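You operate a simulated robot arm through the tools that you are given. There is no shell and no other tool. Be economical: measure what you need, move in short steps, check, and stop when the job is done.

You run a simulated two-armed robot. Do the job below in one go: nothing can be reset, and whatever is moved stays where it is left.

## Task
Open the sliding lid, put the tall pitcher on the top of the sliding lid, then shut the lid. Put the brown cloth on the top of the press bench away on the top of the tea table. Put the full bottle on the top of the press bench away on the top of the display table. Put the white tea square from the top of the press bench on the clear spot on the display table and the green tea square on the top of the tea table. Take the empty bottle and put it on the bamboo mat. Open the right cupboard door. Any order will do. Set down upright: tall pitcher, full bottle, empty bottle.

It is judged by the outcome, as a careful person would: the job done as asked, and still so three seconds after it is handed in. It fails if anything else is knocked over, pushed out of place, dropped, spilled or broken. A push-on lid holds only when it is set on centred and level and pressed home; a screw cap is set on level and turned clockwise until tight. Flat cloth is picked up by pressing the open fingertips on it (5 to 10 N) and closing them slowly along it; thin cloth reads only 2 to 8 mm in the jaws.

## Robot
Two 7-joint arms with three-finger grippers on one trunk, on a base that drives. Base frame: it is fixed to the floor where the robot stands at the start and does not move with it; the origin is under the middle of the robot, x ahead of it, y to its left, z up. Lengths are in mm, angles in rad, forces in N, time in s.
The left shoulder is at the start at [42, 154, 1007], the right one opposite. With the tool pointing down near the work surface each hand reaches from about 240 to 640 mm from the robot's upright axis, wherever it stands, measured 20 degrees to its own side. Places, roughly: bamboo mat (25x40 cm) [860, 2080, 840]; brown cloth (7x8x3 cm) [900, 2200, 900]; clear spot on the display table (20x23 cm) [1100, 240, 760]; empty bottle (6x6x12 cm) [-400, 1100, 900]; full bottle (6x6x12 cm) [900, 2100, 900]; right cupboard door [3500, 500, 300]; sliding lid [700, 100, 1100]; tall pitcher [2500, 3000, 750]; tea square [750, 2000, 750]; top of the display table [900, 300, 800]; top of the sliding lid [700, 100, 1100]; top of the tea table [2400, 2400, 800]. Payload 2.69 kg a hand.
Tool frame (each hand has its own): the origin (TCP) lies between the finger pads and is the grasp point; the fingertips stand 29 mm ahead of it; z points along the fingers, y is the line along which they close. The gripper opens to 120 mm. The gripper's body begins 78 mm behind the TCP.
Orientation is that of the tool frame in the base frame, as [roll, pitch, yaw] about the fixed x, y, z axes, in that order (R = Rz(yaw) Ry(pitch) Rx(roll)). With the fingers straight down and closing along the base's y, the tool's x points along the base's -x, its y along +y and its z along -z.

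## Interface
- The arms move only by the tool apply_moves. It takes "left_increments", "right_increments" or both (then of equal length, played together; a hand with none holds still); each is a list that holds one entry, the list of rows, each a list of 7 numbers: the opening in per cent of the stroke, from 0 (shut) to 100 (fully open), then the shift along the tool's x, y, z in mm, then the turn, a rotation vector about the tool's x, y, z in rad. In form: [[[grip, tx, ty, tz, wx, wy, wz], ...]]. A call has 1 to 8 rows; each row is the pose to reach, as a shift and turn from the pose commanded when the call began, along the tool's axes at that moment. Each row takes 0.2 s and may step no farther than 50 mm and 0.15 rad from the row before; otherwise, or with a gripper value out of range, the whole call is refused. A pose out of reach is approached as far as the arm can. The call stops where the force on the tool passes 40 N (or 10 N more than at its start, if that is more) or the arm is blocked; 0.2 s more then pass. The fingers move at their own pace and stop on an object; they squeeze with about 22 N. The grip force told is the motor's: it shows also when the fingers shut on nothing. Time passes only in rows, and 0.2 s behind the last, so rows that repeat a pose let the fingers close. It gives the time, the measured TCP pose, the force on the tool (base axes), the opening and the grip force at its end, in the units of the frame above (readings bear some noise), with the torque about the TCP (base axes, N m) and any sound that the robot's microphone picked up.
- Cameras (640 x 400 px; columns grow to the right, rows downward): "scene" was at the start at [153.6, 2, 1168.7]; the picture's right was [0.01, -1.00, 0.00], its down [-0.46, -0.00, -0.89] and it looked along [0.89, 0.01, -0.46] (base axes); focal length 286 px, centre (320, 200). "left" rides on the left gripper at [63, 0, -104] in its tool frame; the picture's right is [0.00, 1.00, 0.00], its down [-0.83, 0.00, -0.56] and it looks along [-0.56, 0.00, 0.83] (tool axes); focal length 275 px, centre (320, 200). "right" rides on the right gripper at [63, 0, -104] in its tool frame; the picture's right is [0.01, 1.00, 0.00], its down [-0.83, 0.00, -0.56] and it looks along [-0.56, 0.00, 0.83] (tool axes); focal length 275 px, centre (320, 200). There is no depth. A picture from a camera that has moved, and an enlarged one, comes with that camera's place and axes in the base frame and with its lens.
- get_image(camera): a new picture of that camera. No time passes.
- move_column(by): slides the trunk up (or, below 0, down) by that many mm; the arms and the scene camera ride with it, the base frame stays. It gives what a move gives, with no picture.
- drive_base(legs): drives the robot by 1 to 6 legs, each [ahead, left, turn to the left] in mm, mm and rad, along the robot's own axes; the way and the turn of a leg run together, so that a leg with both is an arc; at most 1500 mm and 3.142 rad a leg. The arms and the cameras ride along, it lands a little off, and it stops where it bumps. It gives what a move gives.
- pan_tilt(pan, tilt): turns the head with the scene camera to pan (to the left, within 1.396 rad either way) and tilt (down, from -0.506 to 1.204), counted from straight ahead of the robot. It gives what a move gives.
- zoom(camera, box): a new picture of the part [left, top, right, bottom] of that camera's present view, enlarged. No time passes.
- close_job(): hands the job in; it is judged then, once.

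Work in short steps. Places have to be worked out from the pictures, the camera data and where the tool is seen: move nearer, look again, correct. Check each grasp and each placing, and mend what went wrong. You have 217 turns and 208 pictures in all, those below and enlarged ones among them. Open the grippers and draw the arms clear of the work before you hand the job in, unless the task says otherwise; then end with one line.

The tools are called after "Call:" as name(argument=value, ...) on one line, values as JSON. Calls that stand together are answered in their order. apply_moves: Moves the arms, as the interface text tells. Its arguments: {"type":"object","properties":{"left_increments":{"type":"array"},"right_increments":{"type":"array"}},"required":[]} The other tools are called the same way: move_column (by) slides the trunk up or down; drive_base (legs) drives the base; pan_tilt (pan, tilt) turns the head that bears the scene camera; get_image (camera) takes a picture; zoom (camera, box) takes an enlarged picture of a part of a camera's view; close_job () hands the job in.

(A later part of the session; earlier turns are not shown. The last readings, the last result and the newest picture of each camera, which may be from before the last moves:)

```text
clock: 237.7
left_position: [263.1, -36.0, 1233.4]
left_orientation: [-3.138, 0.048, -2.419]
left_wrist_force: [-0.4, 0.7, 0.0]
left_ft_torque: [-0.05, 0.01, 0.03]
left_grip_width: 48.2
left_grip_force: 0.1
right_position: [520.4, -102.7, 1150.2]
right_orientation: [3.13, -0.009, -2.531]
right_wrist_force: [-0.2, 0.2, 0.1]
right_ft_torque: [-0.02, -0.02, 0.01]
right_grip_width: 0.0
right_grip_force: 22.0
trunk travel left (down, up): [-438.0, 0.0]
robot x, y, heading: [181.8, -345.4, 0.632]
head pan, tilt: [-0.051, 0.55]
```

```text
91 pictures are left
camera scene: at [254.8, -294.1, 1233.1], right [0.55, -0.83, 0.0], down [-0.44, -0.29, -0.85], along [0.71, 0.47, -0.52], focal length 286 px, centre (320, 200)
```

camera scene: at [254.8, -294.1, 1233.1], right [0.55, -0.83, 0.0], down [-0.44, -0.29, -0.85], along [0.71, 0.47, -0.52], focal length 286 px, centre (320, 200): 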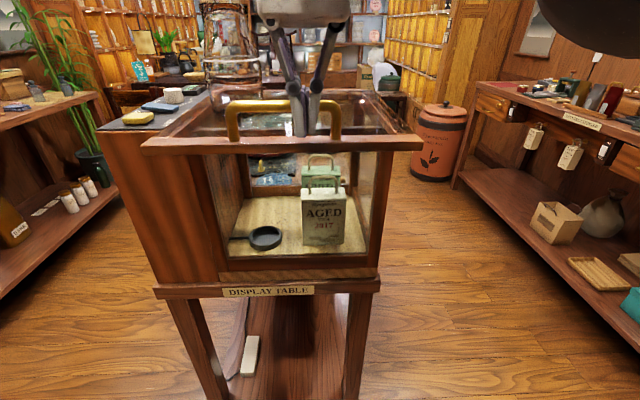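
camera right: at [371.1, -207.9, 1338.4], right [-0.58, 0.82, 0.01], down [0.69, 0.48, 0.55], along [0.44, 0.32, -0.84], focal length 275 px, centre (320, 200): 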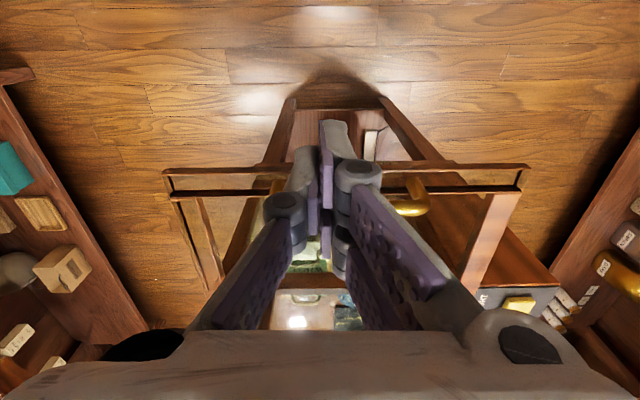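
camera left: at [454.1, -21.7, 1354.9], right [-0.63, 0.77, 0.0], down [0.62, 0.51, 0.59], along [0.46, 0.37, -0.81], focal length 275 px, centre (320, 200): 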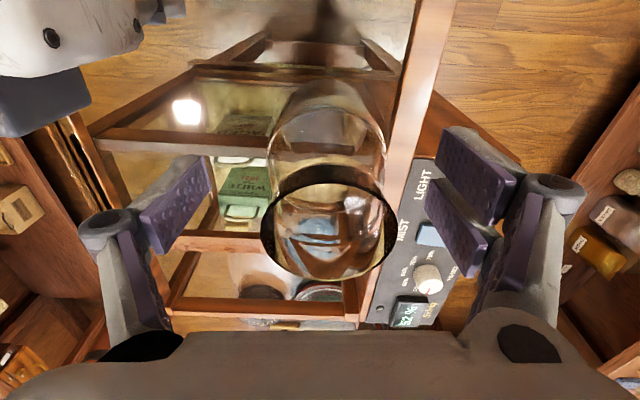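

The lid follows and the pitcher rides along. I continue pushing with slow short base legs.

Call:
drive_base(legs=[[20, 0, 0], [20, 0, 0], [20, 0, 0], [20, 0, 0]])

Call:
get_image(camera="scene")

```text
clock: 239.7
left_position: [326.6, 9.5, 1234.1]
left_orientation: [-3.137, 0.05, -2.421]
left_wrist_force: [-0.4, 0.1, -0.8]
left_ft_torque: [-0.01, -0.02, -0.03]
left_grip_width: 48.0
left_grip_force: 0.0
right_position: [585.2, -55.6, 1151.0]
right_orientation: [3.129, -0.007, -2.53]
right_wrist_force: [-0.3, -0.4, -0.6]
right_ft_torque: [0.0, -0.01, 0.03]
right_grip_width: 0.0
right_grip_force: 21.9
trunk travel left (down, up): [-438.0, 0.0]
robot x, y, heading: [240.4, -297.3, 0.638]
head pan, tilt: [-0.051, 0.55]
```

```text
90 pictures are left
camera scene: at [318.2, -247.4, 1233.3], right [0.55, -0.83, 0.0], down [-0.43, -0.29, -0.85], along [0.71, 0.47, -0.52], focal length 286 px, centre (320, 200)
```

scene: 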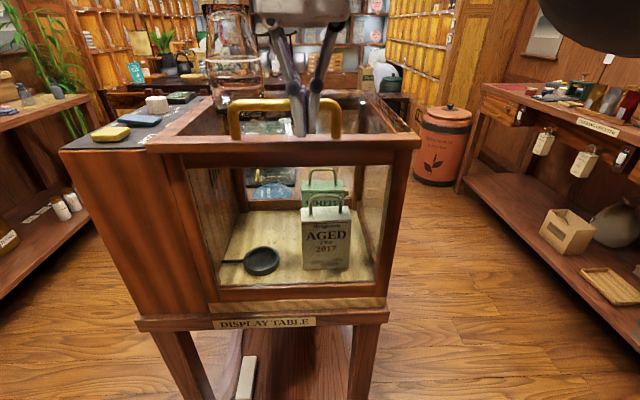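

About 40 mm remain. I continue in small legs.

Call:
drive_base(legs=[[15, 0, 0], [15, 0, 0]])

Call:
apply_moves(right_increments=[[[0, -4, 0, 0, 0, 0, 0], [0, -8, 0, 0, 0, 0, 0], [0, -12, 0, 0, 0, 0, 0], [0, -16, 0, 0, 0, 0, 0]]])

Call:
get_image(camera="scene")

```text
clock: 241.0
left_position: [351.3, 27.3, 1232.9]
left_orientation: [-3.141, 0.047, -2.42]
left_wrist_force: [0.2, 0.0, 0.6]
left_ft_torque: [0.04, 0.01, 0.02]
left_grip_width: 48.1
left_grip_force: 0.1
right_position: [603.8, -38.0, 1152.1]
right_orientation: [3.129, -0.027, -2.523]
right_wrist_force: [-3.3, -3.1, 1.2]
right_ft_torque: [0.02, 0.0, 0.03]
right_grip_width: 0.0
right_grip_force: 21.6
trunk travel left (down, up): [-438.0, 0.0]
robot x, y, heading: [268.9, -277.6, 0.636]
head pan, tilt: [-0.051, 0.55]
stopped in leg 2: the force on the tool passed its limit at 44 N (the readings are from after the stop); the commanded pose is now the measured one
```

```text
clock: 241.7
left_position: [349.1, 26.3, 1234.3]
left_orientation: [-3.14, 0.05, -2.42]
left_wrist_force: [-0.9, -0.4, 0.1]
left_ft_torque: [0.02, -0.01, 0.01]
left_grip_width: 48.2
left_grip_force: 0.1
right_position: [605.2, -38.2, 1151.9]
right_orientation: [3.134, -0.038, -2.516]
right_wrist_force: [-16.7, -14.1, 1.7]
right_ft_torque: [-0.08, 0.02, -0.02]
right_grip_width: 0.1
right_grip_force: 22.1
trunk travel left (down, up): [-438.0, 0.0]
robot x, y, heading: [267.8, -279.9, 0.64]
head pan, tilt: [-0.051, 0.55]
stopped in row 3 (right hand): the force on the tool passed its limit at 44 N (the readings are from after the stop); the commanded pose is now the measured one
```

```text
89 pictures are left
camera scene: at [340.1, -231.9, 1233.5], right [0.55, -0.83, 0.0], down [-0.43, -0.29, -0.85], along [0.71, 0.47, -0.52], focal length 286 px, centre (320, 200)
```

scene: 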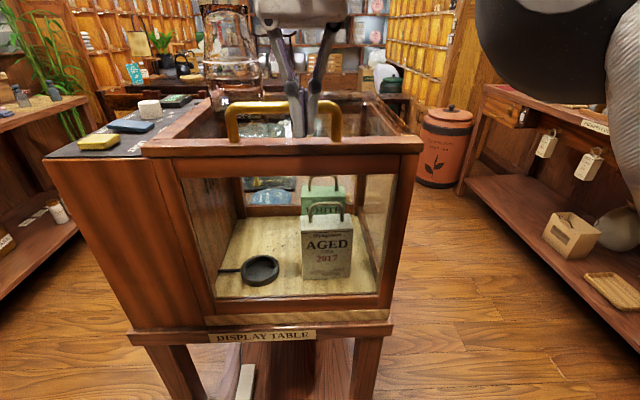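

Firm stop: the lid is home. I back the fingers off and check the pitcher.

Call:
apply_moves(right_increments=[[[0, 15, 0, 0, 0, 0, 0], [0, 30, 0, 0, 0, 0, 0], [0, 40, 0, -30, 0, 0, 0], [0, 50, -20, -60, 0, 0, 0]]])

Call:
drive_base(legs=[[-150, 0, 0]])

Call:
get_image(camera="scene")

Call:
zoom(camera="scene", box=[140, 40, 460, 240])

```text
clock: 242.7
left_position: [351.6, 26.8, 1234.2]
left_orientation: [-3.14, 0.048, -2.422]
left_wrist_force: [-0.2, -0.4, 0.5]
left_ft_torque: [0.02, -0.01, -0.01]
left_grip_width: 48.0
left_grip_force: 0.1
right_position: [579.9, -82.0, 1212.4]
right_orientation: [3.133, -0.033, -2.518]
right_wrist_force: [0.5, -0.4, -0.4]
right_ft_torque: [0.0, -0.01, 0.04]
right_grip_width: 0.0
right_grip_force: 22.1
trunk travel left (down, up): [-438.0, 0.0]
robot x, y, heading: [264.7, -281.5, 0.637]
head pan, tilt: [-0.051, 0.55]
```

```text
clock: 244.0
left_position: [230.7, -61.3, 1233.3]
left_orientation: [-3.138, 0.047, -2.422]
left_wrist_force: [0.5, 0.0, -0.6]
left_ft_torque: [0.0, -0.01, 0.01]
left_grip_width: 48.3
left_grip_force: 0.2
right_position: [458.9, -167.2, 1211.7]
right_orientation: [3.135, -0.034, -2.517]
right_wrist_force: [-0.6, 0.8, 0.1]
right_ft_torque: [0.01, -0.02, 0.02]
right_grip_width: 0.1
right_grip_force: 22.1
trunk travel left (down, up): [-438.0, 0.0]
robot x, y, heading: [150.2, -366.7, 0.635]
head pan, tilt: [-0.051, 0.55]
```

```text
88 pictures are left
camera scene: at [222.3, -318.2, 1233.0], right [0.55, -0.83, 0.0], down [-0.43, -0.29, -0.85], along [0.71, 0.47, -0.52], focal length 286 px, centre (320, 200)
```

scene: 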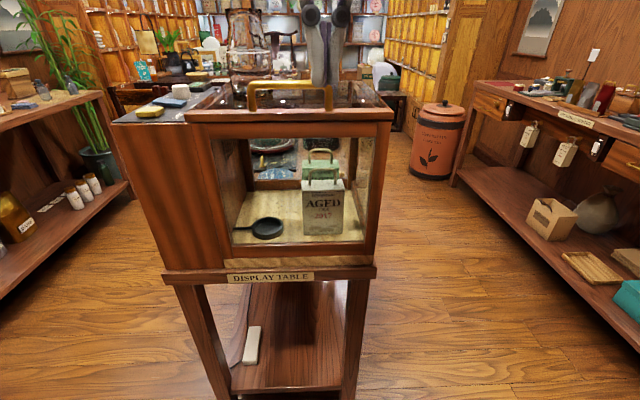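

```text
2.00 times, centred on (300, 140) of scene
camera zoom: at [222.3, -318.2, 1233.0], right [0.55, -0.83, 0.0], down [-0.43, -0.29, -0.85], along [0.71, 0.47, -0.52], focal length 572 px, centre (360, 320)
```

zoom: 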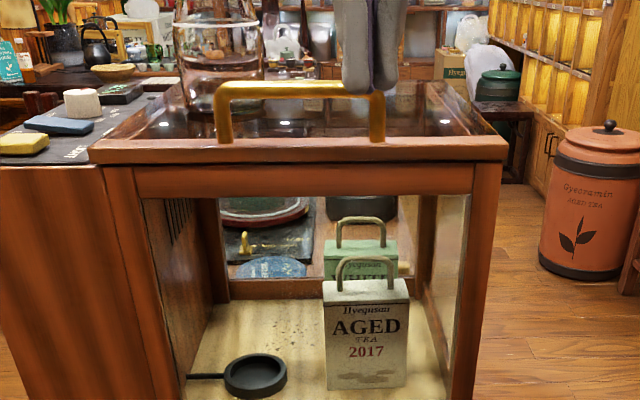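

The pitcher stands on the shut lid. I lower both hands to travel height and drive back to the press bench.

Call:
apply_moves(left_increments=[[[50, 0, 0, 45, 0, -0.05, 0], [50, -20, -20, 85, 0, -0.05, 0], [50, -50, -40, 115, 0, -0.05, 0], [50, -80, -60, 145, 0, -0.05, 0], [50, -100, -60, 180, 0, -0.05, 0]]], right_increments=[[[50, 0, 0, 40, 0, -0.03, 0], [50, 0, -10, 80, 0, -0.03, 0], [50, 0, -20, 115, 0, -0.03, 0], [50, 0, -30, 140, 0, -0.03, 0], [50, 0, -30, 160, 0, -0.03, 0]]])

Call:
drive_base(legs=[[0, 443, 0], [0, 0, 1.565], [435, -592, 0], [0, -1373, 0]])

Call:
get_image(camera="scene")

```text
clock: 245.2
left_position: [351.6, -32.5, 1058.6]
left_orientation: [-3.137, 0.096, -2.419]
left_wrist_force: [0.3, 0.0, 0.6]
left_ft_torque: [0.01, 0.04, -0.02]
left_grip_width: 59.9
left_grip_force: 0.1
right_position: [473.5, -196.3, 1051.4]
right_orientation: [3.133, -0.006, -2.518]
right_wrist_force: [0.5, -0.2, -0.9]
right_ft_torque: [0.01, 0.04, 0.0]
right_grip_width: 60.2
right_grip_force: 0.1
trunk travel left (down, up): [-438.0, 0.0]
robot x, y, heading: [147.5, -368.9, 0.634]
head pan, tilt: [-0.051, 0.55]
```

```text
clock: 267.6
left_position: [896.9, 1657.9, 1056.7]
left_orientation: [-3.137, 0.095, -0.914]
left_wrist_force: [-0.1, -0.4, 0.9]
left_ft_torque: [0.02, -0.02, -0.05]
left_grip_width: 60.0
left_grip_force: 0.0
right_position: [1066.2, 1770.1, 1051.9]
right_orientation: [3.134, -0.005, -1.013]
right_wrist_force: [-0.8, 0.0, 0.2]
right_ft_torque: [0.01, 0.0, 0.01]
right_grip_width: 59.7
right_grip_force: 0.1
trunk travel left (down, up): [-438.0, 0.0]
robot x, y, heading: [1215.4, 1435.7, 2.145]
head pan, tilt: [-0.051, 0.55]
```

```text
86 pictures are left
camera scene: at [1171.2, 1514.8, 1233.1], right [0.87, 0.5, 0.0], down [0.26, -0.45, -0.85], along [-0.42, 0.74, -0.52], focal length 286 px, centre (320, 200)
```

scene: 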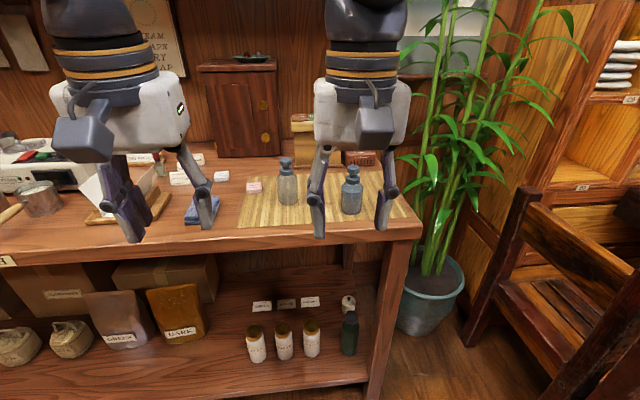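

I drive in to the bench, correct the heading and the left wrist tilt.

Call:
drive_base(legs=[[330, -21, 0.055]])

Call:
apply_moves(left_increments=[[[60, 0, 0, 0, 0, 0.05, 0], [60, 0, 0, 0, 0, 0.095, 0]]])

Call:
get_image(camera="left")

Call:
get_image(camera="right")

```text
clock: 269.9
left_position: [712.4, 1930.4, 1058.0]
left_orientation: [-3.139, 0.096, -0.857]
left_wrist_force: [0.2, -0.8, -0.6]
left_ft_torque: [-0.03, 0.0, 0.02]
left_grip_width: 59.8
left_grip_force: 0.0
right_position: [874.4, 2051.6, 1051.8]
right_orientation: [3.136, -0.006, -0.956]
right_wrist_force: [-0.2, -1.1, -0.2]
right_ft_torque: [-0.03, -0.02, 0.0]
right_grip_width: 60.1
right_grip_force: 0.0
trunk travel left (down, up): [-438.0, 0.0]
robot x, y, heading: [1044.1, 1724.7, 2.199]
head pan, tilt: [-0.051, 0.55]
```

```text
clock: 270.5
left_position: [711.2, 1931.0, 1058.5]
left_orientation: [-3.139, 0.002, -0.859]
left_wrist_force: [0.1, -0.3, -0.8]
left_ft_torque: [0.0, -0.03, 0.0]
left_grip_width: 72.0
left_grip_force: 0.2
right_position: [875.5, 2051.1, 1052.2]
right_orientation: [3.134, -0.004, -0.957]
right_wrist_force: [-0.2, -0.5, -0.3]
right_ft_torque: [-0.03, -0.02, 0.0]
right_grip_width: 59.9
right_grip_force: 0.1
trunk travel left (down, up): [-438.0, 0.0]
robot x, y, heading: [1044.5, 1724.1, 2.197]
head pan, tilt: [-0.051, 0.55]
```

```text
85 pictures are left
camera left: at [753.3, 1882.7, 1163.0], right [-0.76, -0.65, 0.0], down [-0.54, 0.63, 0.56], along [-0.36, 0.42, -0.83], focal length 275 px, centre (320, 200)
```

left: 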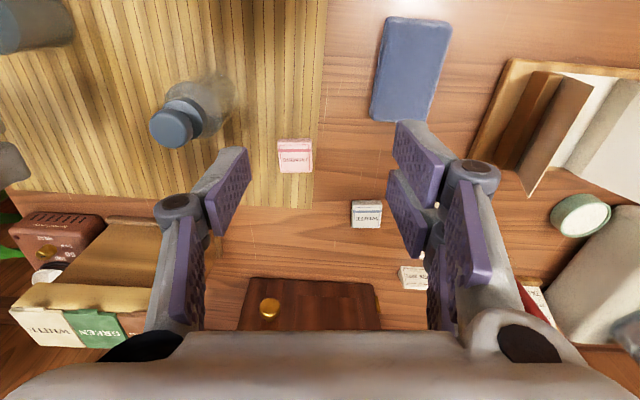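

```text
84 pictures are left
camera right: at [912.4, 2001.6, 1156.2], right [-0.81, -0.58, 0.01], down [-0.48, 0.68, 0.55], along [-0.32, 0.45, -0.83], focal length 275 px, centre (320, 200)
```

right: 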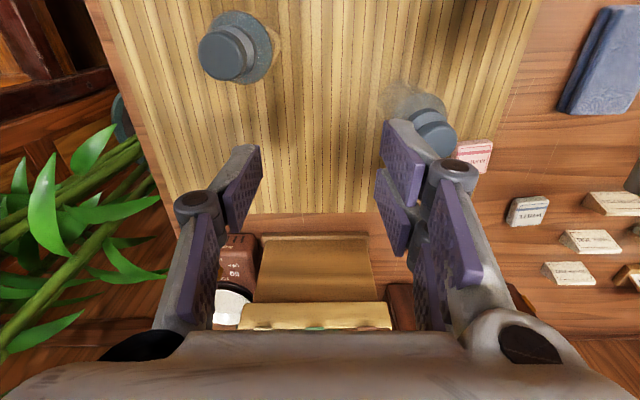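

White packet at ≈[559,2011]. I lower the trunk 35 mm for reach, then bring the left hand over it.

Call:
move_column(by=-35)

Call:
apply_moves(left_increments=[[[65, -40, 16, 0, 0, 0, 0], [65, -80, 32, 0, 0, 0, 0], [65, -120, 48, 10, 0, 0, 0], [65, -158, 63, 20, 0, 0, 0], [65, -158, 63, 60, 0, 0, 0], [65, -158, 63, 90, 0, 0, 0]]])

Call:
get_image(camera="left")

```text
clock: 271.3
left_position: [711.9, 1930.4, 1025.3]
left_orientation: [-3.139, 0.002, -0.859]
left_wrist_force: [0.2, -0.7, -0.1]
left_ft_torque: [0.03, 0.01, 0.0]
left_grip_width: 71.9
left_grip_force: 0.1
right_position: [876.2, 2050.8, 1017.7]
right_orientation: [3.133, -0.001, -0.96]
right_wrist_force: [0.3, 0.3, 0.3]
right_ft_torque: [0.02, 0.02, 0.02]
right_grip_width: 60.1
right_grip_force: 0.0
trunk travel left (down, up): [-403.0, 35.0]
robot x, y, heading: [1046.1, 1724.2, 2.198]
head pan, tilt: [-0.051, 0.55]
```

```text
clock: 272.7
left_position: [560.7, 2010.1, 933.7]
left_orientation: [-3.137, 0.003, -0.86]
left_wrist_force: [-0.3, -0.4, 0.2]
left_ft_torque: [-0.01, -0.01, 0.0]
left_grip_width: 78.2
left_grip_force: 0.0
right_position: [874.4, 2052.1, 1016.7]
right_orientation: [3.135, -0.007, -0.956]
right_wrist_force: [-0.8, 0.7, -0.1]
right_ft_torque: [-0.02, -0.03, -0.03]
right_grip_width: 60.1
right_grip_force: 0.1
trunk travel left (down, up): [-403.0, 35.0]
robot x, y, heading: [1045.6, 1724.8, 2.196]
head pan, tilt: [-0.051, 0.55]
```

```text
83 pictures are left
camera left: at [602.4, 1961.1, 1038.3], right [-0.76, -0.65, 0.0], down [-0.54, 0.63, 0.56], along [-0.36, 0.43, -0.83], focal length 275 px, centre (320, 200)
```

left: 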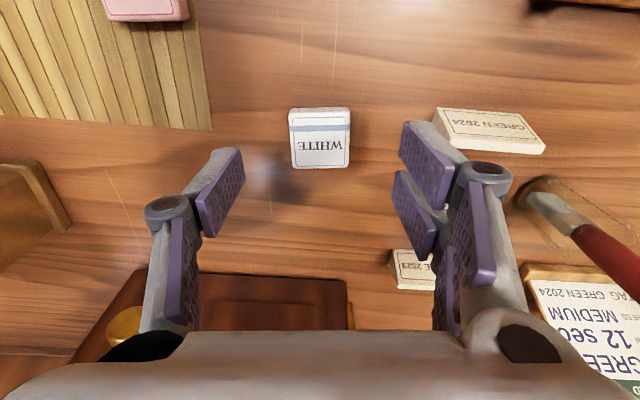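

Aligned within 5 mm; the neighbouring card clears. I descend and close.

Call:
apply_moves(left_increments=[[[65, -5, 0, 30, 0, 0, 0], [65, -5, 0, 47, 0, 0, 0], [65, -5, 0, 53, 0, 0, 0], [40, -5, 0, 54, 0, 0, 0], [20, -5, 0, 54, 0, 0, 0], [20, -5, 0, 54, 0, 0, 0]]])

Call:
get_image(camera="left")

```text
clock: 274.1
left_position: [557.8, 2013.2, 878.0]
left_orientation: [-3.139, 0.003, -0.861]
left_wrist_force: [-0.1, -0.3, 0.3]
left_ft_torque: [-0.01, 0.03, -0.01]
left_grip_width: 38.8
left_grip_force: 21.9
right_position: [874.1, 2050.6, 1016.8]
right_orientation: [3.134, -0.004, -0.957]
right_wrist_force: [-0.1, 0.5, -0.3]
right_ft_torque: [0.0, 0.01, -0.05]
right_grip_width: 60.0
right_grip_force: 0.1
trunk travel left (down, up): [-403.0, 35.0]
robot x, y, heading: [1044.6, 1725.0, 2.196]
head pan, tilt: [-0.051, 0.55]
```

```text
82 pictures are left
camera left: at [599.5, 1965.4, 983.6], right [-0.76, -0.65, 0.0], down [-0.54, 0.63, 0.56], along [-0.36, 0.43, -0.83], focal length 275 px, centre (320, 200)
```

left: 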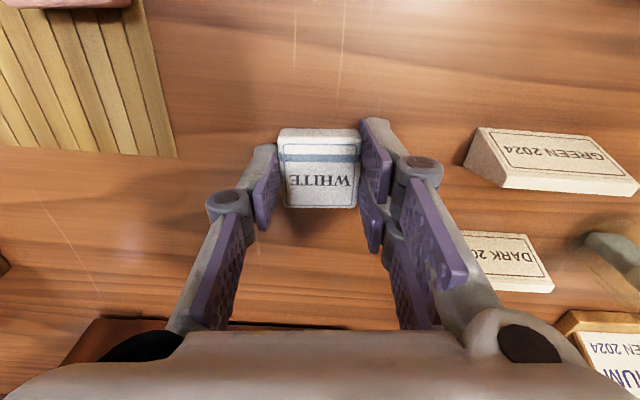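

Gripped. I lift and retract the left hand.

Call:
apply_moves(left_increments=[[[15, 0, 0, -40, 0, 0, 0], [15, 0, 0, -85, 0, 0, 0], [15, 20, 0, -125, 0, 0, 0], [15, 60, -10, -140, 0, 0, 0], [15, 105, -20, -145, 0, 0, 0], [15, 150, -25, -150, 0, 0, 0]]])

Call:
get_image(camera="left")

```text
clock: 275.5
left_position: [674.3, 1918.0, 1033.2]
left_orientation: [-3.139, 0.006, -0.859]
left_wrist_force: [-0.2, 0.0, 1.1]
left_ft_torque: [-0.01, 0.0, 0.01]
left_grip_width: 38.8
left_grip_force: 22.5
right_position: [875.7, 2050.9, 1016.5]
right_orientation: [3.135, -0.003, -0.957]
right_wrist_force: [0.2, -0.1, -1.0]
right_ft_torque: [0.01, 0.0, -0.03]
right_grip_width: 59.7
right_grip_force: 0.0
trunk travel left (down, up): [-403.0, 35.0]
robot x, y, heading: [1043.4, 1724.7, 2.2]
head pan, tilt: [-0.051, 0.55]
```

```text
81 pictures are left
camera left: at [715.0, 1870.7, 1137.4], right [-0.76, -0.65, 0.0], down [-0.54, 0.63, 0.56], along [-0.36, 0.43, -0.83], focal length 275 px, centre (320, 200)
```

left: 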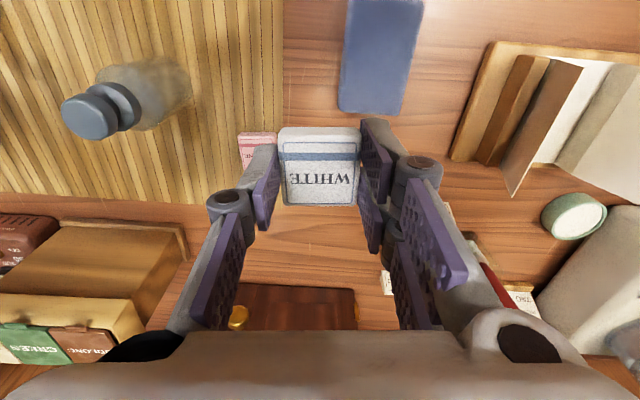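

White packet held. Now the right hand goes over the full bottle (≈[945,2060]).

Call:
apply_moves(right_increments=[[[70, 15, -30, 0, 0, 0, 0], [100, 33, -62, 0, 0, 0, 0], [100, 33, -62, 0, 0, 0, 0]]])

Call:
get_image(camera="right")

```text
clock: 276.3
left_position: [673.1, 1919.8, 1031.5]
left_orientation: [-3.138, 0.003, -0.86]
left_wrist_force: [0.0, 1.2, -0.1]
left_ft_torque: [0.02, -0.01, -0.01]
left_grip_width: 38.9
left_grip_force: 22.2
right_position: [945.5, 2056.9, 1015.6]
right_orientation: [3.134, -0.005, -0.958]
right_wrist_force: [-0.3, 0.5, 0.0]
right_ft_torque: [-0.03, -0.01, -0.01]
right_grip_width: 120.0
right_grip_force: 0.1
trunk travel left (down, up): [-403.0, 35.0]
robot x, y, heading: [1044.6, 1724.2, 2.2]
head pan, tilt: [-0.051, 0.55]
```

```text
80 pictures are left
camera right: at [983.8, 2007.6, 1119.8], right [-0.81, -0.58, 0.01], down [-0.48, 0.68, 0.55], along [-0.32, 0.45, -0.83], focal length 275 px, centre (320, 200)
```

right: 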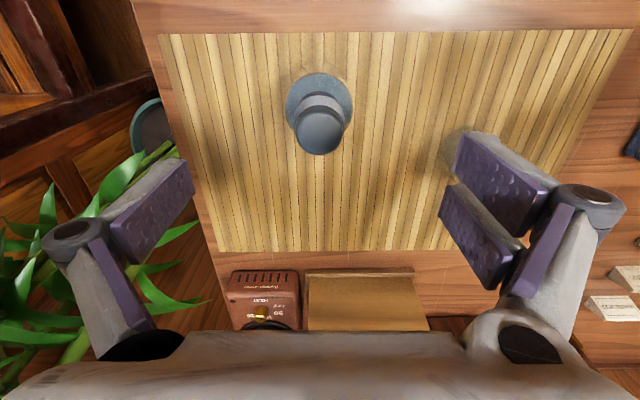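

Centred. I narrow slightly, descend to body height and close.

Call:
apply_moves(right_increments=[[[75, 0, 0, 0, 0, 0, 0], [75, 0, 0, 45, 0, 0, 0], [75, 0, 0, 85, 0, 0, 0], [75, 0, 0, 117, 0, 0, 0], [45, 0, 0, 117, 0, 0, 0], [25, 0, 0, 117, 0, 0, 0], [25, 0, 0, 117, 0, 0, 0]]])

Call:
get_image(camera="right")

```text
clock: 277.9
left_position: [673.8, 1919.1, 1031.8]
left_orientation: [-3.138, 0.002, -0.857]
left_wrist_force: [0.4, -0.3, 0.5]
left_ft_torque: [0.02, 0.01, 0.0]
left_grip_width: 38.8
left_grip_force: 21.7
right_position: [947.0, 2055.9, 897.5]
right_orientation: [3.136, -0.005, -0.957]
right_wrist_force: [0.8, -0.5, -0.6]
right_ft_torque: [0.06, 0.01, -0.03]
right_grip_width: 50.9
right_grip_force: 22.5
trunk travel left (down, up): [-403.0, 35.0]
robot x, y, heading: [1044.7, 1722.7, 2.198]
head pan, tilt: [-0.051, 0.55]
```

```text
79 pictures are left
camera right: at [984.1, 2006.6, 1001.6], right [-0.81, -0.58, 0.01], down [-0.48, 0.68, 0.55], along [-0.33, 0.45, -0.83], focal length 275 px, centre (320, 200)
```

right: 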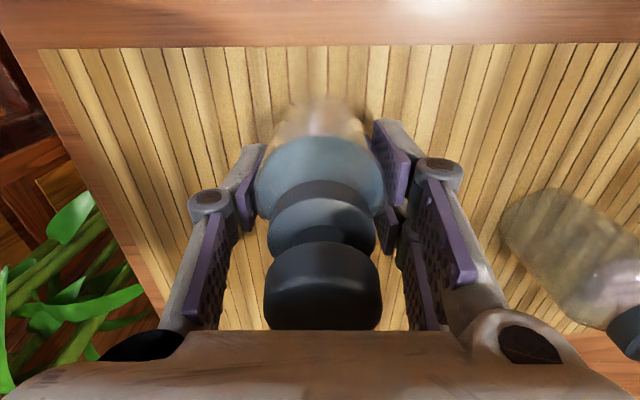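

Gripped at 51 mm. I lift it straight up.

Call:
apply_moves(right_increments=[[[25, 0, 0, -40, 0, 0, 0], [25, 0, 0, -80, 0, 0, 0], [25, 0, 0, -120, 0, 0, 0], [25, 0, 0, -150, 0, 0, 0]]])

Call:
get_image(camera="scene")

```text
clock: 278.9
left_position: [673.5, 1919.9, 1033.2]
left_orientation: [-3.138, 0.003, -0.858]
left_wrist_force: [-0.8, -0.3, 0.2]
left_ft_torque: [-0.01, 0.01, -0.03]
left_grip_width: 38.7
left_grip_force: 21.4
right_position: [945.1, 2054.4, 1050.8]
right_orientation: [3.134, -0.006, -0.957]
right_wrist_force: [0.6, 0.0, -2.3]
right_ft_torque: [0.0, -0.01, 0.01]
right_grip_width: 50.7
right_grip_force: 21.6
trunk travel left (down, up): [-403.0, 35.0]
robot x, y, heading: [1046.1, 1725.1, 2.199]
head pan, tilt: [-0.051, 0.55]
```

```text
78 pictures are left
camera scene: at [969.5, 1835.3, 1196.0], right [0.84, 0.55, 0.0], down [0.28, -0.44, -0.85], along [-0.46, 0.71, -0.52], focal length 286 px, centre (320, 200)
```

scene: 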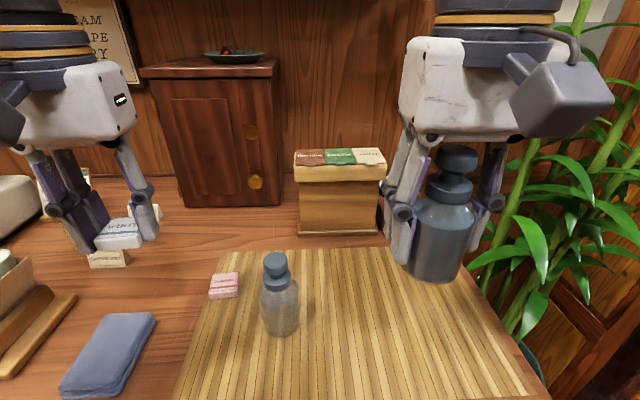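

Both held. I now drive around the display table's east end to its south side, where the clear spot is.

Call:
drive_base(legs=[[-400, 0, 0], [0, 0, -2.83], [553, 0, 0], [345, 158, 0]])

```text
clock: 292.8
left_position: [2538.0, 933.9, 1032.3]
left_orientation: [-3.138, 0.0, 2.616]
left_wrist_force: [-0.7, -0.8, -0.1]
left_ft_torque: [-0.03, 0.03, 0.0]
left_grip_width: 38.7
left_grip_force: 21.9
right_position: [2325.0, 716.3, 1050.8]
right_orientation: [3.135, -0.007, 2.516]
right_wrist_force: [0.1, -0.4, -2.7]
right_ft_torque: [0.01, 0.01, 0.0]
right_grip_width: 51.2
right_grip_force: 22.2
trunk travel left (down, up): [-403.0, 35.0]
robot x, y, heading: [2125.4, 999.2, -0.612]
head pan, tilt: [-0.051, 0.55]
```

Call:
drive_base(legs=[[250, -618, 0], [0, 0, 2.79], [-209, 783, 0]])

Call:
pan_tilt(pan=0.2, tilt=0.45)

Call:
get_image(camera="scene")

```text
clock: 310.9
left_position: [1043.7, -69.4, 1032.0]
left_orientation: [-3.138, 0.002, -0.906]
left_wrist_force: [0.5, -0.2, -0.2]
left_ft_torque: [0.02, 0.01, 0.01]
left_grip_width: 39.0
left_grip_force: 22.1
right_position: [1322.9, 52.6, 1050.7]
right_orientation: [3.135, -0.006, -1.005]
right_wrist_force: [0.1, 0.6, -1.6]
right_ft_torque: [0.01, -0.01, 0.0]
right_grip_width: 51.1
right_grip_force: 22.1
trunk travel left (down, up): [-403.0, 35.0]
robot x, y, heading: [1403.4, -283.1, 2.154]
head pan, tilt: [-0.051, 0.55]
```

```text
clock: 311.6
left_position: [1044.9, -70.1, 1031.8]
left_orientation: [-3.138, 0.001, -0.906]
left_wrist_force: [0.0, -0.2, 0.7]
left_ft_torque: [0.03, -0.04, -0.02]
left_grip_width: 39.0
left_grip_force: 22.3
right_position: [1322.4, 53.0, 1050.8]
right_orientation: [3.134, -0.005, -1.003]
right_wrist_force: [-0.3, -0.9, -1.6]
right_ft_torque: [0.03, -0.05, 0.04]
right_grip_width: 50.9
right_grip_force: 21.1
trunk travel left (down, up): [-403.0, 35.0]
robot x, y, heading: [1406.4, -283.2, 2.149]
head pan, tilt: [0.201, 0.45]
```

```text
77 pictures are left
camera scene: at [1316.4, -180.6, 1205.0], right [0.71, 0.7, 0.0], down [0.31, -0.31, -0.9], along [-0.63, 0.64, -0.44], focal length 286 px, centre (320, 200)
```

scene: 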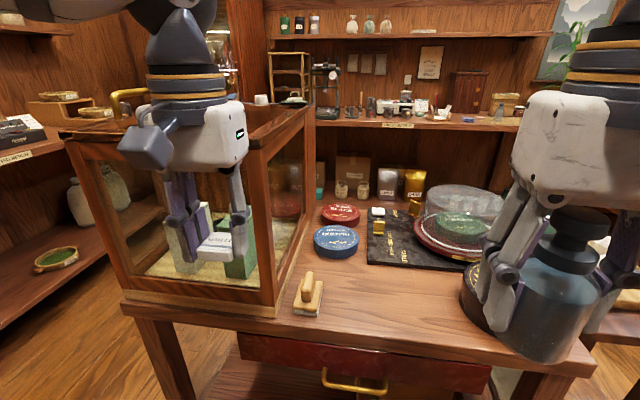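

The free wood area between the stamp and the round black box is the clear spot, centre ≈[1103,245]. I drive 150 forward and 100 right.

Call:
drive_base(legs=[[150, -100, 0]])

Call:
get_image(camera="scene")

Call:
get_image(camera="left")

```text
clock: 313.2
left_position: [1045.2, 117.4, 1032.1]
left_orientation: [-3.14, 0.002, -0.907]
left_wrist_force: [0.3, -0.3, 1.1]
left_ft_torque: [-0.06, 0.0, 0.0]
left_grip_width: 38.9
left_grip_force: 22.4
right_position: [1322.7, 240.0, 1051.5]
right_orientation: [3.136, -0.004, -1.005]
right_wrist_force: [0.3, 1.0, -3.2]
right_ft_torque: [-0.01, -0.01, -0.01]
right_grip_width: 50.8
right_grip_force: 22.2
trunk travel left (down, up): [-403.0, 35.0]
robot x, y, heading: [1407.6, -95.3, 2.147]
head pan, tilt: [0.201, 0.45]
```

```text
76 pictures are left
camera scene: at [1316.6, 6.2, 1205.0], right [0.71, 0.7, 0.0], down [0.31, -0.31, -0.9], along [-0.63, 0.64, -0.44], focal length 286 px, centre (320, 200)
```

scene: 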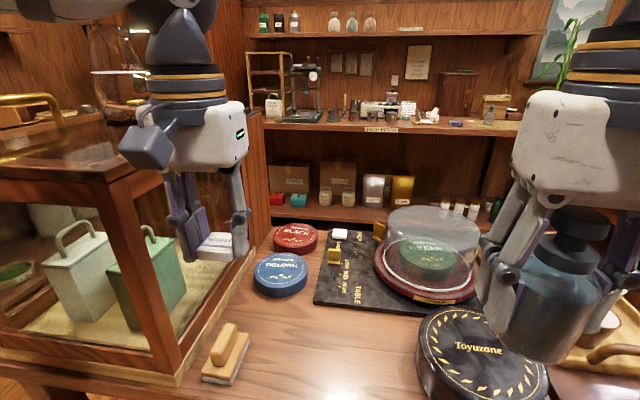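

```text
75 pictures are left
camera left: at [1082.9, 67.1, 1136.9], right [-0.79, -0.61, 0.0], down [-0.51, 0.66, 0.56], along [-0.34, 0.44, -0.83], focal length 275 px, centre (320, 200)
```

left: 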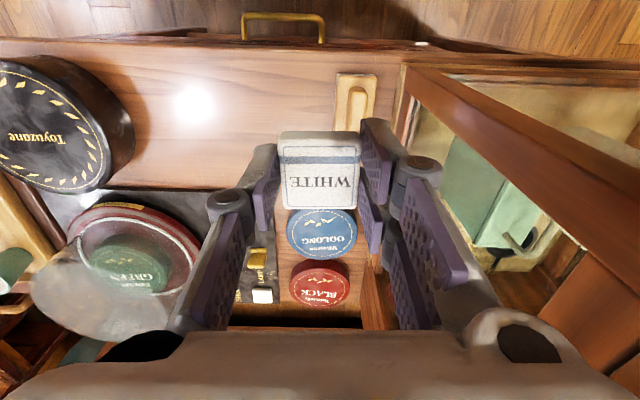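

The left hand is near the case; I move it right 88 mm first, then forward, and lower toward the clear spot at ≈[1072,225].

Call:
apply_moves(left_increments=[[[15, 0, -45, 0, 0, 0, 0], [15, 0, -88, 0, 0, 0, 0], [15, -35, -88, 20, 0, 0, 0], [15, -66, -88, 45, 0, 0, 0], [15, -66, -88, 90, 0, 0, 0], [15, -66, -88, 135, 0, 0, 0], [15, -66, -88, 170, 0, 0, 0]]])

Call:
get_image(camera="left")

Call:
get_image(camera="scene")

```text
clock: 314.8
left_position: [1073.5, 225.8, 866.3]
left_orientation: [-3.138, 0.002, -0.908]
left_wrist_force: [-0.5, 0.1, -0.7]
left_ft_torque: [0.07, -0.03, 0.04]
left_grip_width: 38.7
left_grip_force: 22.3
right_position: [1323.4, 239.0, 1051.5]
right_orientation: [3.133, -0.006, -1.006]
right_wrist_force: [-0.2, -0.3, -2.2]
right_ft_torque: [0.02, 0.02, 0.03]
right_grip_width: 50.9
right_grip_force: 22.3
trunk travel left (down, up): [-403.0, 35.0]
robot x, y, heading: [1405.9, -97.9, 2.151]
head pan, tilt: [0.201, 0.45]
```

```text
74 pictures are left
camera left: at [1112.1, 175.1, 969.2], right [-0.79, -0.61, 0.0], down [-0.51, 0.66, 0.56], along [-0.34, 0.44, -0.83], focal length 275 px, centre (320, 200)
```

left: 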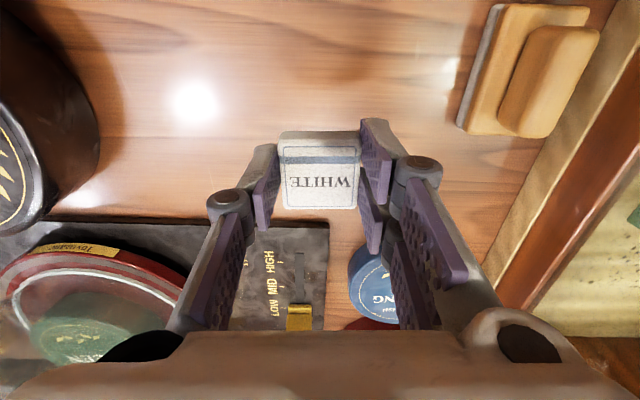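

```text
73 pictures are left
camera scene: at [1316.5, 5.8, 1204.9], right [0.71, 0.7, 0.0], down [0.31, -0.31, -0.9], along [-0.63, 0.64, -0.44], focal length 286 px, centre (320, 200)
```

scene: 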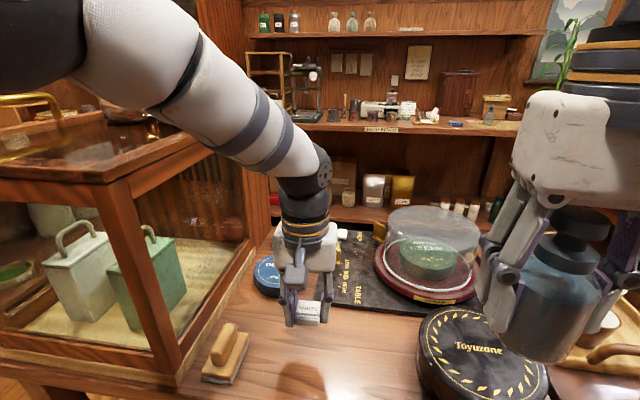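

Over the clear spot. I lower to contact.

Call:
apply_moves(left_increments=[[[15, 0, 0, 35, 0, 0, 0], [15, 0, 0, 60, 0, 0, 0], [15, 0, 0, 70, 0, 0, 0], [15, 0, 0, 75, 0, 0, 0], [15, 0, 0, 79, 0, 0, 0]]])

```text
clock: 316.0
left_position: [1072.6, 223.9, 786.2]
left_orientation: [-3.138, 0.001, -0.908]
left_wrist_force: [0.3, 0.2, 0.5]
left_ft_torque: [-0.03, 0.01, 0.0]
left_grip_width: 39.0
left_grip_force: 21.9
right_position: [1323.9, 237.0, 1051.5]
right_orientation: [3.132, -0.005, -1.007]
right_wrist_force: [0.5, 0.7, -1.8]
right_ft_torque: [-0.01, 0.03, -0.02]
right_grip_width: 50.7
right_grip_force: 22.0
trunk travel left (down, up): [-403.0, 35.0]
robot x, y, heading: [1405.0, -96.6, 2.154]
head pan, tilt: [0.201, 0.45]
```

Call:
apply_moves(left_increments=[[[15, 0, 0, 4, 0, 0, 0], [15, 0, 0, 8, 0, 0, 0], [15, 0, 0, 12, 0, 0, 0], [15, 0, 0, 16, 0, 0, 0], [15, 0, 0, 20, 0, 0, 0]]])

```text
clock: 316.9
left_position: [1072.1, 223.4, 778.3]
left_orientation: [-3.137, 0.009, -0.903]
left_wrist_force: [4.5, -7.4, 30.8]
left_ft_torque: [-0.74, 0.02, 0.13]
left_grip_width: 38.8
left_grip_force: 22.1
right_position: [1324.6, 236.5, 1052.4]
right_orientation: [3.136, -0.002, -1.005]
right_wrist_force: [-0.2, -0.2, -1.3]
right_ft_torque: [0.03, 0.03, -0.02]
right_grip_width: 50.9
right_grip_force: 22.1
trunk travel left (down, up): [-403.0, 35.0]
robot x, y, heading: [1403.9, -98.4, 2.154]
head pan, tilt: [0.201, 0.45]
stopped in row 4 (left hand): the force on the tool passed its limit at 46 N (the readings are from after the stop); the commanded pose is now the measured one
```

Contact (table ≈749). I ease up, open and rise.

Call:
apply_moves(left_increments=[[[15, 0, 0, -2, 0, 0, 0], [40, 0, 0, -2, 0, 0, 0], [52, 0, 0, -3, 0, 0, 0], [52, 0, 0, -45, 0, 0, 0], [52, 0, 0, -90, 0, 0, 0], [52, 0, 0, -135, 0, 0, 0], [52, 0, 0, -180, 0, 0, 0], [52, 0, 0, -225, 0, 0, 0]]])

Call:
get_image(camera="left")

```text
clock: 318.7
left_position: [1072.9, 226.7, 999.9]
left_orientation: [-3.14, 0.003, -0.907]
left_wrist_force: [-0.2, 0.2, 0.9]
left_ft_torque: [-0.02, -0.02, 0.0]
left_grip_width: 62.5
left_grip_force: 0.1
right_position: [1323.2, 237.0, 1051.0]
right_orientation: [3.135, -0.005, -1.006]
right_wrist_force: [0.5, -0.7, -1.5]
right_ft_torque: [0.01, 0.02, 0.01]
right_grip_width: 50.9
right_grip_force: 21.9
trunk travel left (down, up): [-403.0, 35.0]
robot x, y, heading: [1407.7, -93.2, 2.151]
head pan, tilt: [0.201, 0.45]
```

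```text
72 pictures are left
camera left: at [1112.8, 175.6, 1104.3], right [-0.79, -0.61, 0.0], down [-0.51, 0.65, 0.56], along [-0.34, 0.44, -0.83], focal length 275 px, centre (320, 200)
```

left: 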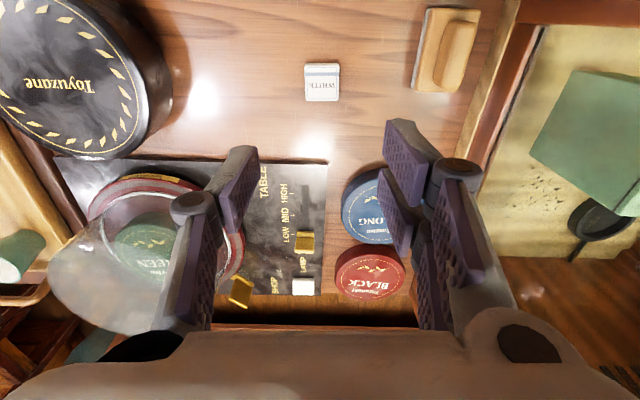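

White packet is on the clear spot. I withdraw the left hand, then bring the bottle over [1155,275].

Call:
apply_moves(left_increments=[[[52, 40, 0, -15, 0, 0, 0], [52, 80, 10, -30, 0, 0, 0], [52, 120, 20, -40, 0, 0, 0], [52, 155, 30, -45, 0, 0, 0]]])

Call:
apply_moves(right_increments=[[[25, -30, 30, 0, 0, 0, 0], [25, -60, 60, 0, 0, 0, 0], [25, -90, 90, 0, 0, 0, 0], [25, -122, 122, 0, 0, 0, 0], [25, -122, 122, 45, 0, 0, 0], [25, -122, 122, 90, 0, 0, 0], [25, -122, 122, 135, 0, 0, 0], [25, -122, 122, 170, 0, 0, 0]]])

Call:
get_image(camera="scene")

Call:
get_image(camera="right")

```text
clock: 319.7
left_position: [1144.8, 82.2, 1045.9]
left_orientation: [-3.139, 0.007, -0.905]
left_wrist_force: [0.7, 0.2, -1.0]
left_ft_torque: [0.01, 0.02, 0.04]
left_grip_width: 62.6
left_grip_force: 0.1
right_position: [1323.0, 237.8, 1050.6]
right_orientation: [3.134, -0.004, -1.007]
right_wrist_force: [0.2, -1.1, -2.1]
right_ft_torque: [-0.01, 0.0, 0.0]
right_grip_width: 50.7
right_grip_force: 22.3
trunk travel left (down, up): [-403.0, 35.0]
robot x, y, heading: [1404.4, -98.8, 2.15]
head pan, tilt: [0.201, 0.45]
```

```text
clock: 321.5
left_position: [1143.8, 83.0, 1046.4]
left_orientation: [-3.138, 0.004, -0.905]
left_wrist_force: [0.4, -0.2, 0.6]
left_ft_torque: [0.0, 0.0, -0.03]
left_grip_width: 62.4
left_grip_force: 0.0
right_position: [1151.4, 275.8, 880.7]
right_orientation: [3.135, -0.005, -1.008]
right_wrist_force: [0.7, 0.0, -1.9]
right_ft_torque: [-0.03, 0.0, 0.01]
right_grip_width: 50.9
right_grip_force: 21.7
trunk travel left (down, up): [-403.0, 35.0]
robot x, y, heading: [1405.0, -95.7, 2.149]
head pan, tilt: [0.201, 0.45]
```

```text
71 pictures are left
camera scene: at [1316.2, 5.5, 1204.9], right [0.71, 0.7, 0.0], down [0.31, -0.31, -0.9], along [-0.63, 0.64, -0.44], focal length 286 px, centre (320, 200)
```

scene: 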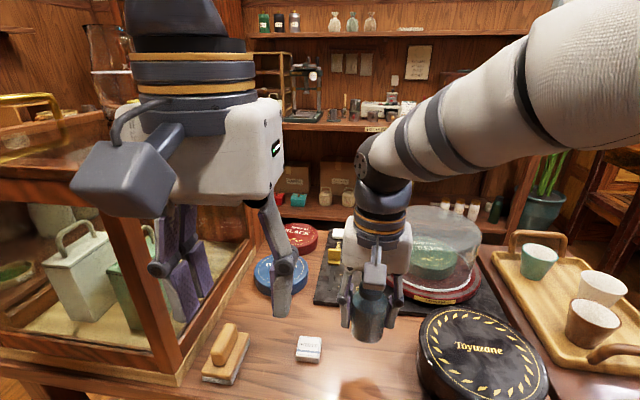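

```text
70 pictures are left
camera right: at [1186.4, 224.7, 984.5], right [-0.84, -0.54, 0.01], down [-0.45, 0.7, 0.55], along [-0.3, 0.46, -0.83], focal length 275 px, centre (320, 200)
```

right: 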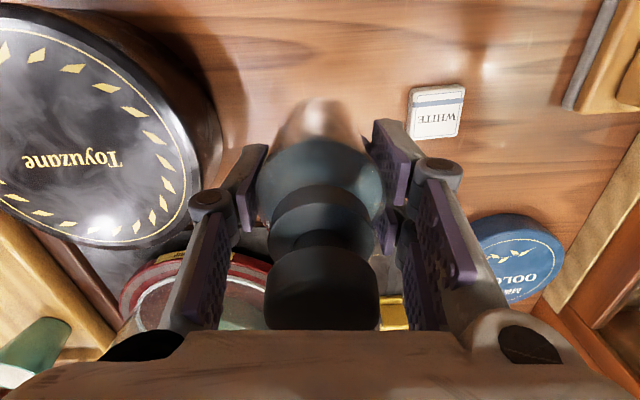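

Clear of the box and the packet. I lower the bottle to the table.

Call:
apply_moves(right_increments=[[[25, 0, 0, 35, 0, 0, 0], [25, 0, 0, 65, 0, 0, 0], [25, 0, 0, 76, 0, 0, 0], [25, 0, 0, 80, 0, 0, 0], [25, 0, 0, 83, 0, 0, 0], [25, 0, 0, 86, 0, 0, 0]]])

```text
clock: 322.9
left_position: [1144.9, 82.4, 1046.6]
left_orientation: [-3.139, 0.009, -0.906]
left_wrist_force: [-0.4, -0.3, 0.3]
left_ft_torque: [-0.01, -0.02, 0.02]
left_grip_width: 62.5
left_grip_force: 0.1
right_position: [1154.6, 273.6, 797.8]
right_orientation: [3.133, -0.002, -1.007]
right_wrist_force: [2.0, -2.0, 12.2]
right_ft_torque: [0.07, -0.21, -0.07]
right_grip_width: 50.8
right_grip_force: 22.1
trunk travel left (down, up): [-403.0, 35.0]
robot x, y, heading: [1407.0, -97.2, 2.15]
head pan, tilt: [0.201, 0.45]
```

Contact (12 N). I release and rise straight up.

Call:
apply_moves(right_increments=[[[25, 0, 0, -1.5, 0, 0, 0], [50, 0, 0, -1.5, 0, 0, 0], [60, 0, 0, -1.5, 0, 0, 0], [60, 0, 0, -40, 0, 0, 0], [60, 0, 0, -85, 0, 0, 0], [60, 0, 0, -130, 0, 0, 0], [60, 0, 0, -175, 0, 0, 0], [60, 0, 0, -220, 0, 0, 0]]])

Call:
get_image(camera="right")

```text
clock: 324.7
left_position: [1144.9, 82.4, 1047.4]
left_orientation: [-3.138, 0.006, -0.906]
left_wrist_force: [0.4, -0.4, 0.1]
left_ft_torque: [0.01, -0.02, -0.03]
left_grip_width: 62.4
left_grip_force: 0.1
right_position: [1158.9, 275.7, 1016.7]
right_orientation: [3.135, -0.007, -1.006]
right_wrist_force: [0.6, 1.0, 0.1]
right_ft_torque: [0.02, 0.01, -0.04]
right_grip_width: 72.1
right_grip_force: 0.1
trunk travel left (down, up): [-403.0, 35.0]
robot x, y, heading: [1402.2, -99.4, 2.154]
head pan, tilt: [0.201, 0.45]
```

```text
69 pictures are left
camera right: at [1193.3, 225.0, 1119.8], right [-0.84, -0.54, 0.01], down [-0.45, 0.7, 0.55], along [-0.3, 0.46, -0.83], focal length 275 px, centre (320, 200)
```

right: 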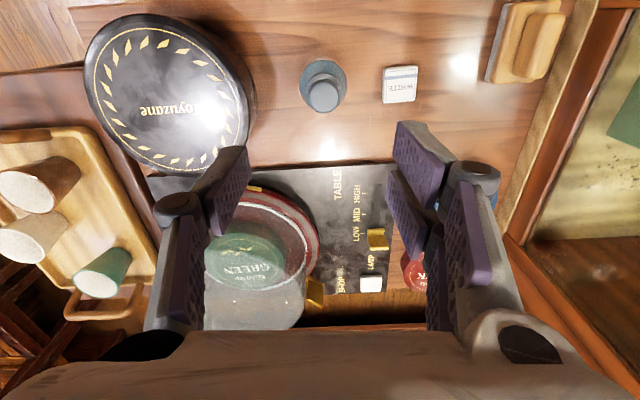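

Bottle and packet stand on the display table. I retract, back away, and drive toward the cupboard.

Call:
apply_moves(right_increments=[[[60, 40, 0, -10, 0, 0, 0], [60, 80, -10, -20, 0, 0, 0], [60, 120, -30, -25, 0, 0, 0]]])

Call:
drive_base(legs=[[-250, 0, 0], [0, 0, -1.5], [1250, 200, 0]])

Call:
pan_tilt(pan=-0.5, tilt=0.45)

Call:
get_image(camera="scene")

```text
clock: 325.5
left_position: [1144.3, 81.3, 1045.8]
left_orientation: [-3.14, 0.006, -0.905]
left_wrist_force: [0.8, -0.4, -0.5]
left_ft_torque: [0.01, 0.03, 0.02]
left_grip_width: 62.5
left_grip_force: 0.1
right_position: [1242.8, 187.8, 1039.0]
right_orientation: [3.135, -0.002, -1.004]
right_wrist_force: [-0.6, 0.1, -0.2]
right_ft_torque: [-0.01, 0.02, 0.0]
right_grip_width: 72.0
right_grip_force: 0.1
trunk travel left (down, up): [-403.0, 35.0]
robot x, y, heading: [1405.9, -100.1, 2.151]
head pan, tilt: [0.201, 0.45]
```

```text
clock: 336.9
left_position: [2573.1, 862.1, 1045.4]
left_orientation: [-3.138, 0.004, -2.414]
left_wrist_force: [0.1, 0.1, 0.8]
left_ft_torque: [-0.04, -0.01, -0.03]
left_grip_width: 62.5
left_grip_force: 0.1
right_position: [2685.0, 770.9, 1038.4]
right_orientation: [3.134, -0.006, -2.514]
right_wrist_force: [0.1, -0.4, -0.8]
right_ft_torque: [0.02, 0.0, 0.0]
right_grip_width: 72.2
right_grip_force: 0.1
trunk travel left (down, up): [-403.0, 35.0]
robot x, y, heading: [2411.5, 587.3, 0.644]
head pan, tilt: [0.201, 0.45]
```

```text
clock: 337.9
left_position: [2573.1, 861.3, 1047.2]
left_orientation: [-3.14, 0.006, -2.412]
left_wrist_force: [0.2, -0.7, 0.2]
left_ft_torque: [0.01, 0.01, -0.01]
left_grip_width: 62.5
left_grip_force: 0.0
right_position: [2686.9, 770.1, 1039.4]
right_orientation: [3.135, -0.002, -2.514]
right_wrist_force: [-0.5, -0.2, 0.1]
right_ft_torque: [0.01, 0.01, 0.01]
right_grip_width: 72.0
right_grip_force: 0.1
trunk travel left (down, up): [-403.0, 35.0]
robot x, y, heading: [2407.8, 588.4, 0.644]
head pan, tilt: [-0.499, 0.45]
```

```text
68 pictures are left
camera scene: at [2534.3, 629.2, 1205.0], right [0.14, -0.99, 0.0], down [-0.43, -0.06, -0.9], along [0.89, 0.13, -0.44], focal length 286 px, centre (320, 200)
```

scene: 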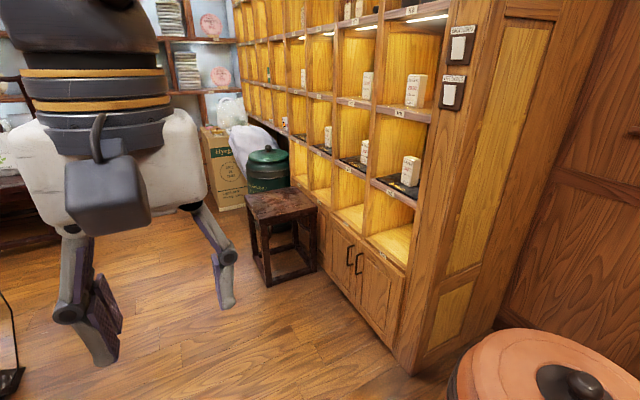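

The two low doors are seen; the right door's vertical pull is at ≈[3671,594,315], hinge toward the west end. I drive in front, turn to face it, and look.

Call:
drive_base(legs=[[1000, -130, 0], [0, 0, -1.57]])

Call:
pan_tilt(pan=0.0, tilt=0.75)

Call:
get_image(camera="scene")

```text
clock: 347.0
left_position: [3548.6, 926.8, 1045.1]
left_orientation: [-3.139, 0.004, 2.298]
left_wrist_force: [0.0, -0.1, -0.5]
left_ft_torque: [-0.01, 0.01, 0.0]
left_grip_width: 62.0
left_grip_force: 0.1
right_position: [3458.2, 814.0, 1039.0]
right_orientation: [3.135, -0.005, 2.2]
right_wrist_force: [0.7, 0.7, 0.0]
right_ft_torque: [0.03, 0.01, -0.04]
right_grip_width: 72.0
right_grip_force: 0.0
trunk travel left (down, up): [-403.0, 35.0]
robot x, y, heading: [3277.4, 1089.0, -0.928]
head pan, tilt: [-0.499, 0.45]
```

```text
clock: 347.9
left_position: [3549.4, 926.2, 1045.4]
left_orientation: [-3.138, 0.004, 2.3]
left_wrist_force: [0.8, -0.8, 0.8]
left_ft_torque: [0.01, 0.0, -0.01]
left_grip_width: 62.8
left_grip_force: 0.0
right_position: [3458.1, 813.7, 1039.5]
right_orientation: [3.134, -0.004, 2.199]
right_wrist_force: [-0.3, 0.2, 0.7]
right_ft_torque: [-0.01, 0.01, -0.01]
right_grip_width: 72.2
right_grip_force: 0.1
trunk travel left (down, up): [-403.0, 35.0]
robot x, y, heading: [3280.4, 1091.6, -0.927]
head pan, tilt: [0.0, 0.75]
```

```text
67 pictures are left
camera scene: at [3350.3, 989.5, 1178.6], right [-0.8, -0.6, 0.0], down [-0.41, 0.55, -0.73], along [0.44, -0.59, -0.68], focal length 286 px, centre (320, 200)
```

scene: 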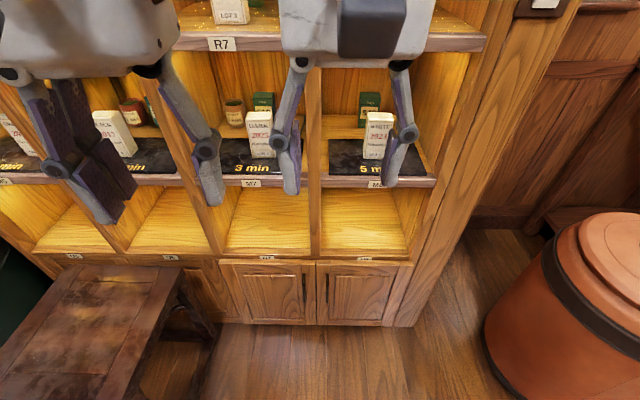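

Call:
zoom(camera="scene", box=[260, 240, 420, 340])

```text
4.00 times, centred on (340, 290) of scene
camera zoom: at [3350.3, 989.5, 1178.6], right [-0.8, -0.6, 0.0], down [-0.41, 0.55, -0.73], along [0.44, -0.59, -0.68], focal length 1145 px, centre (240, -160)
```

zoom: 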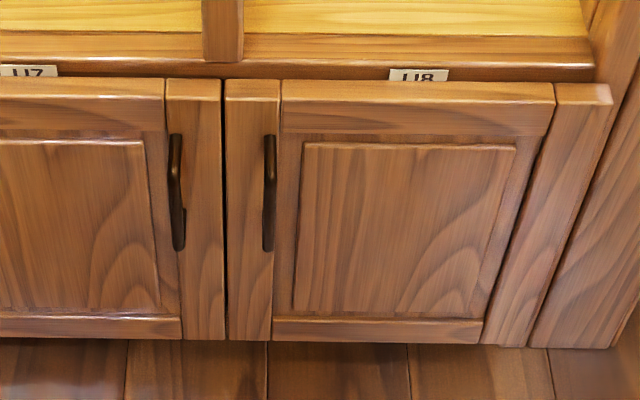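

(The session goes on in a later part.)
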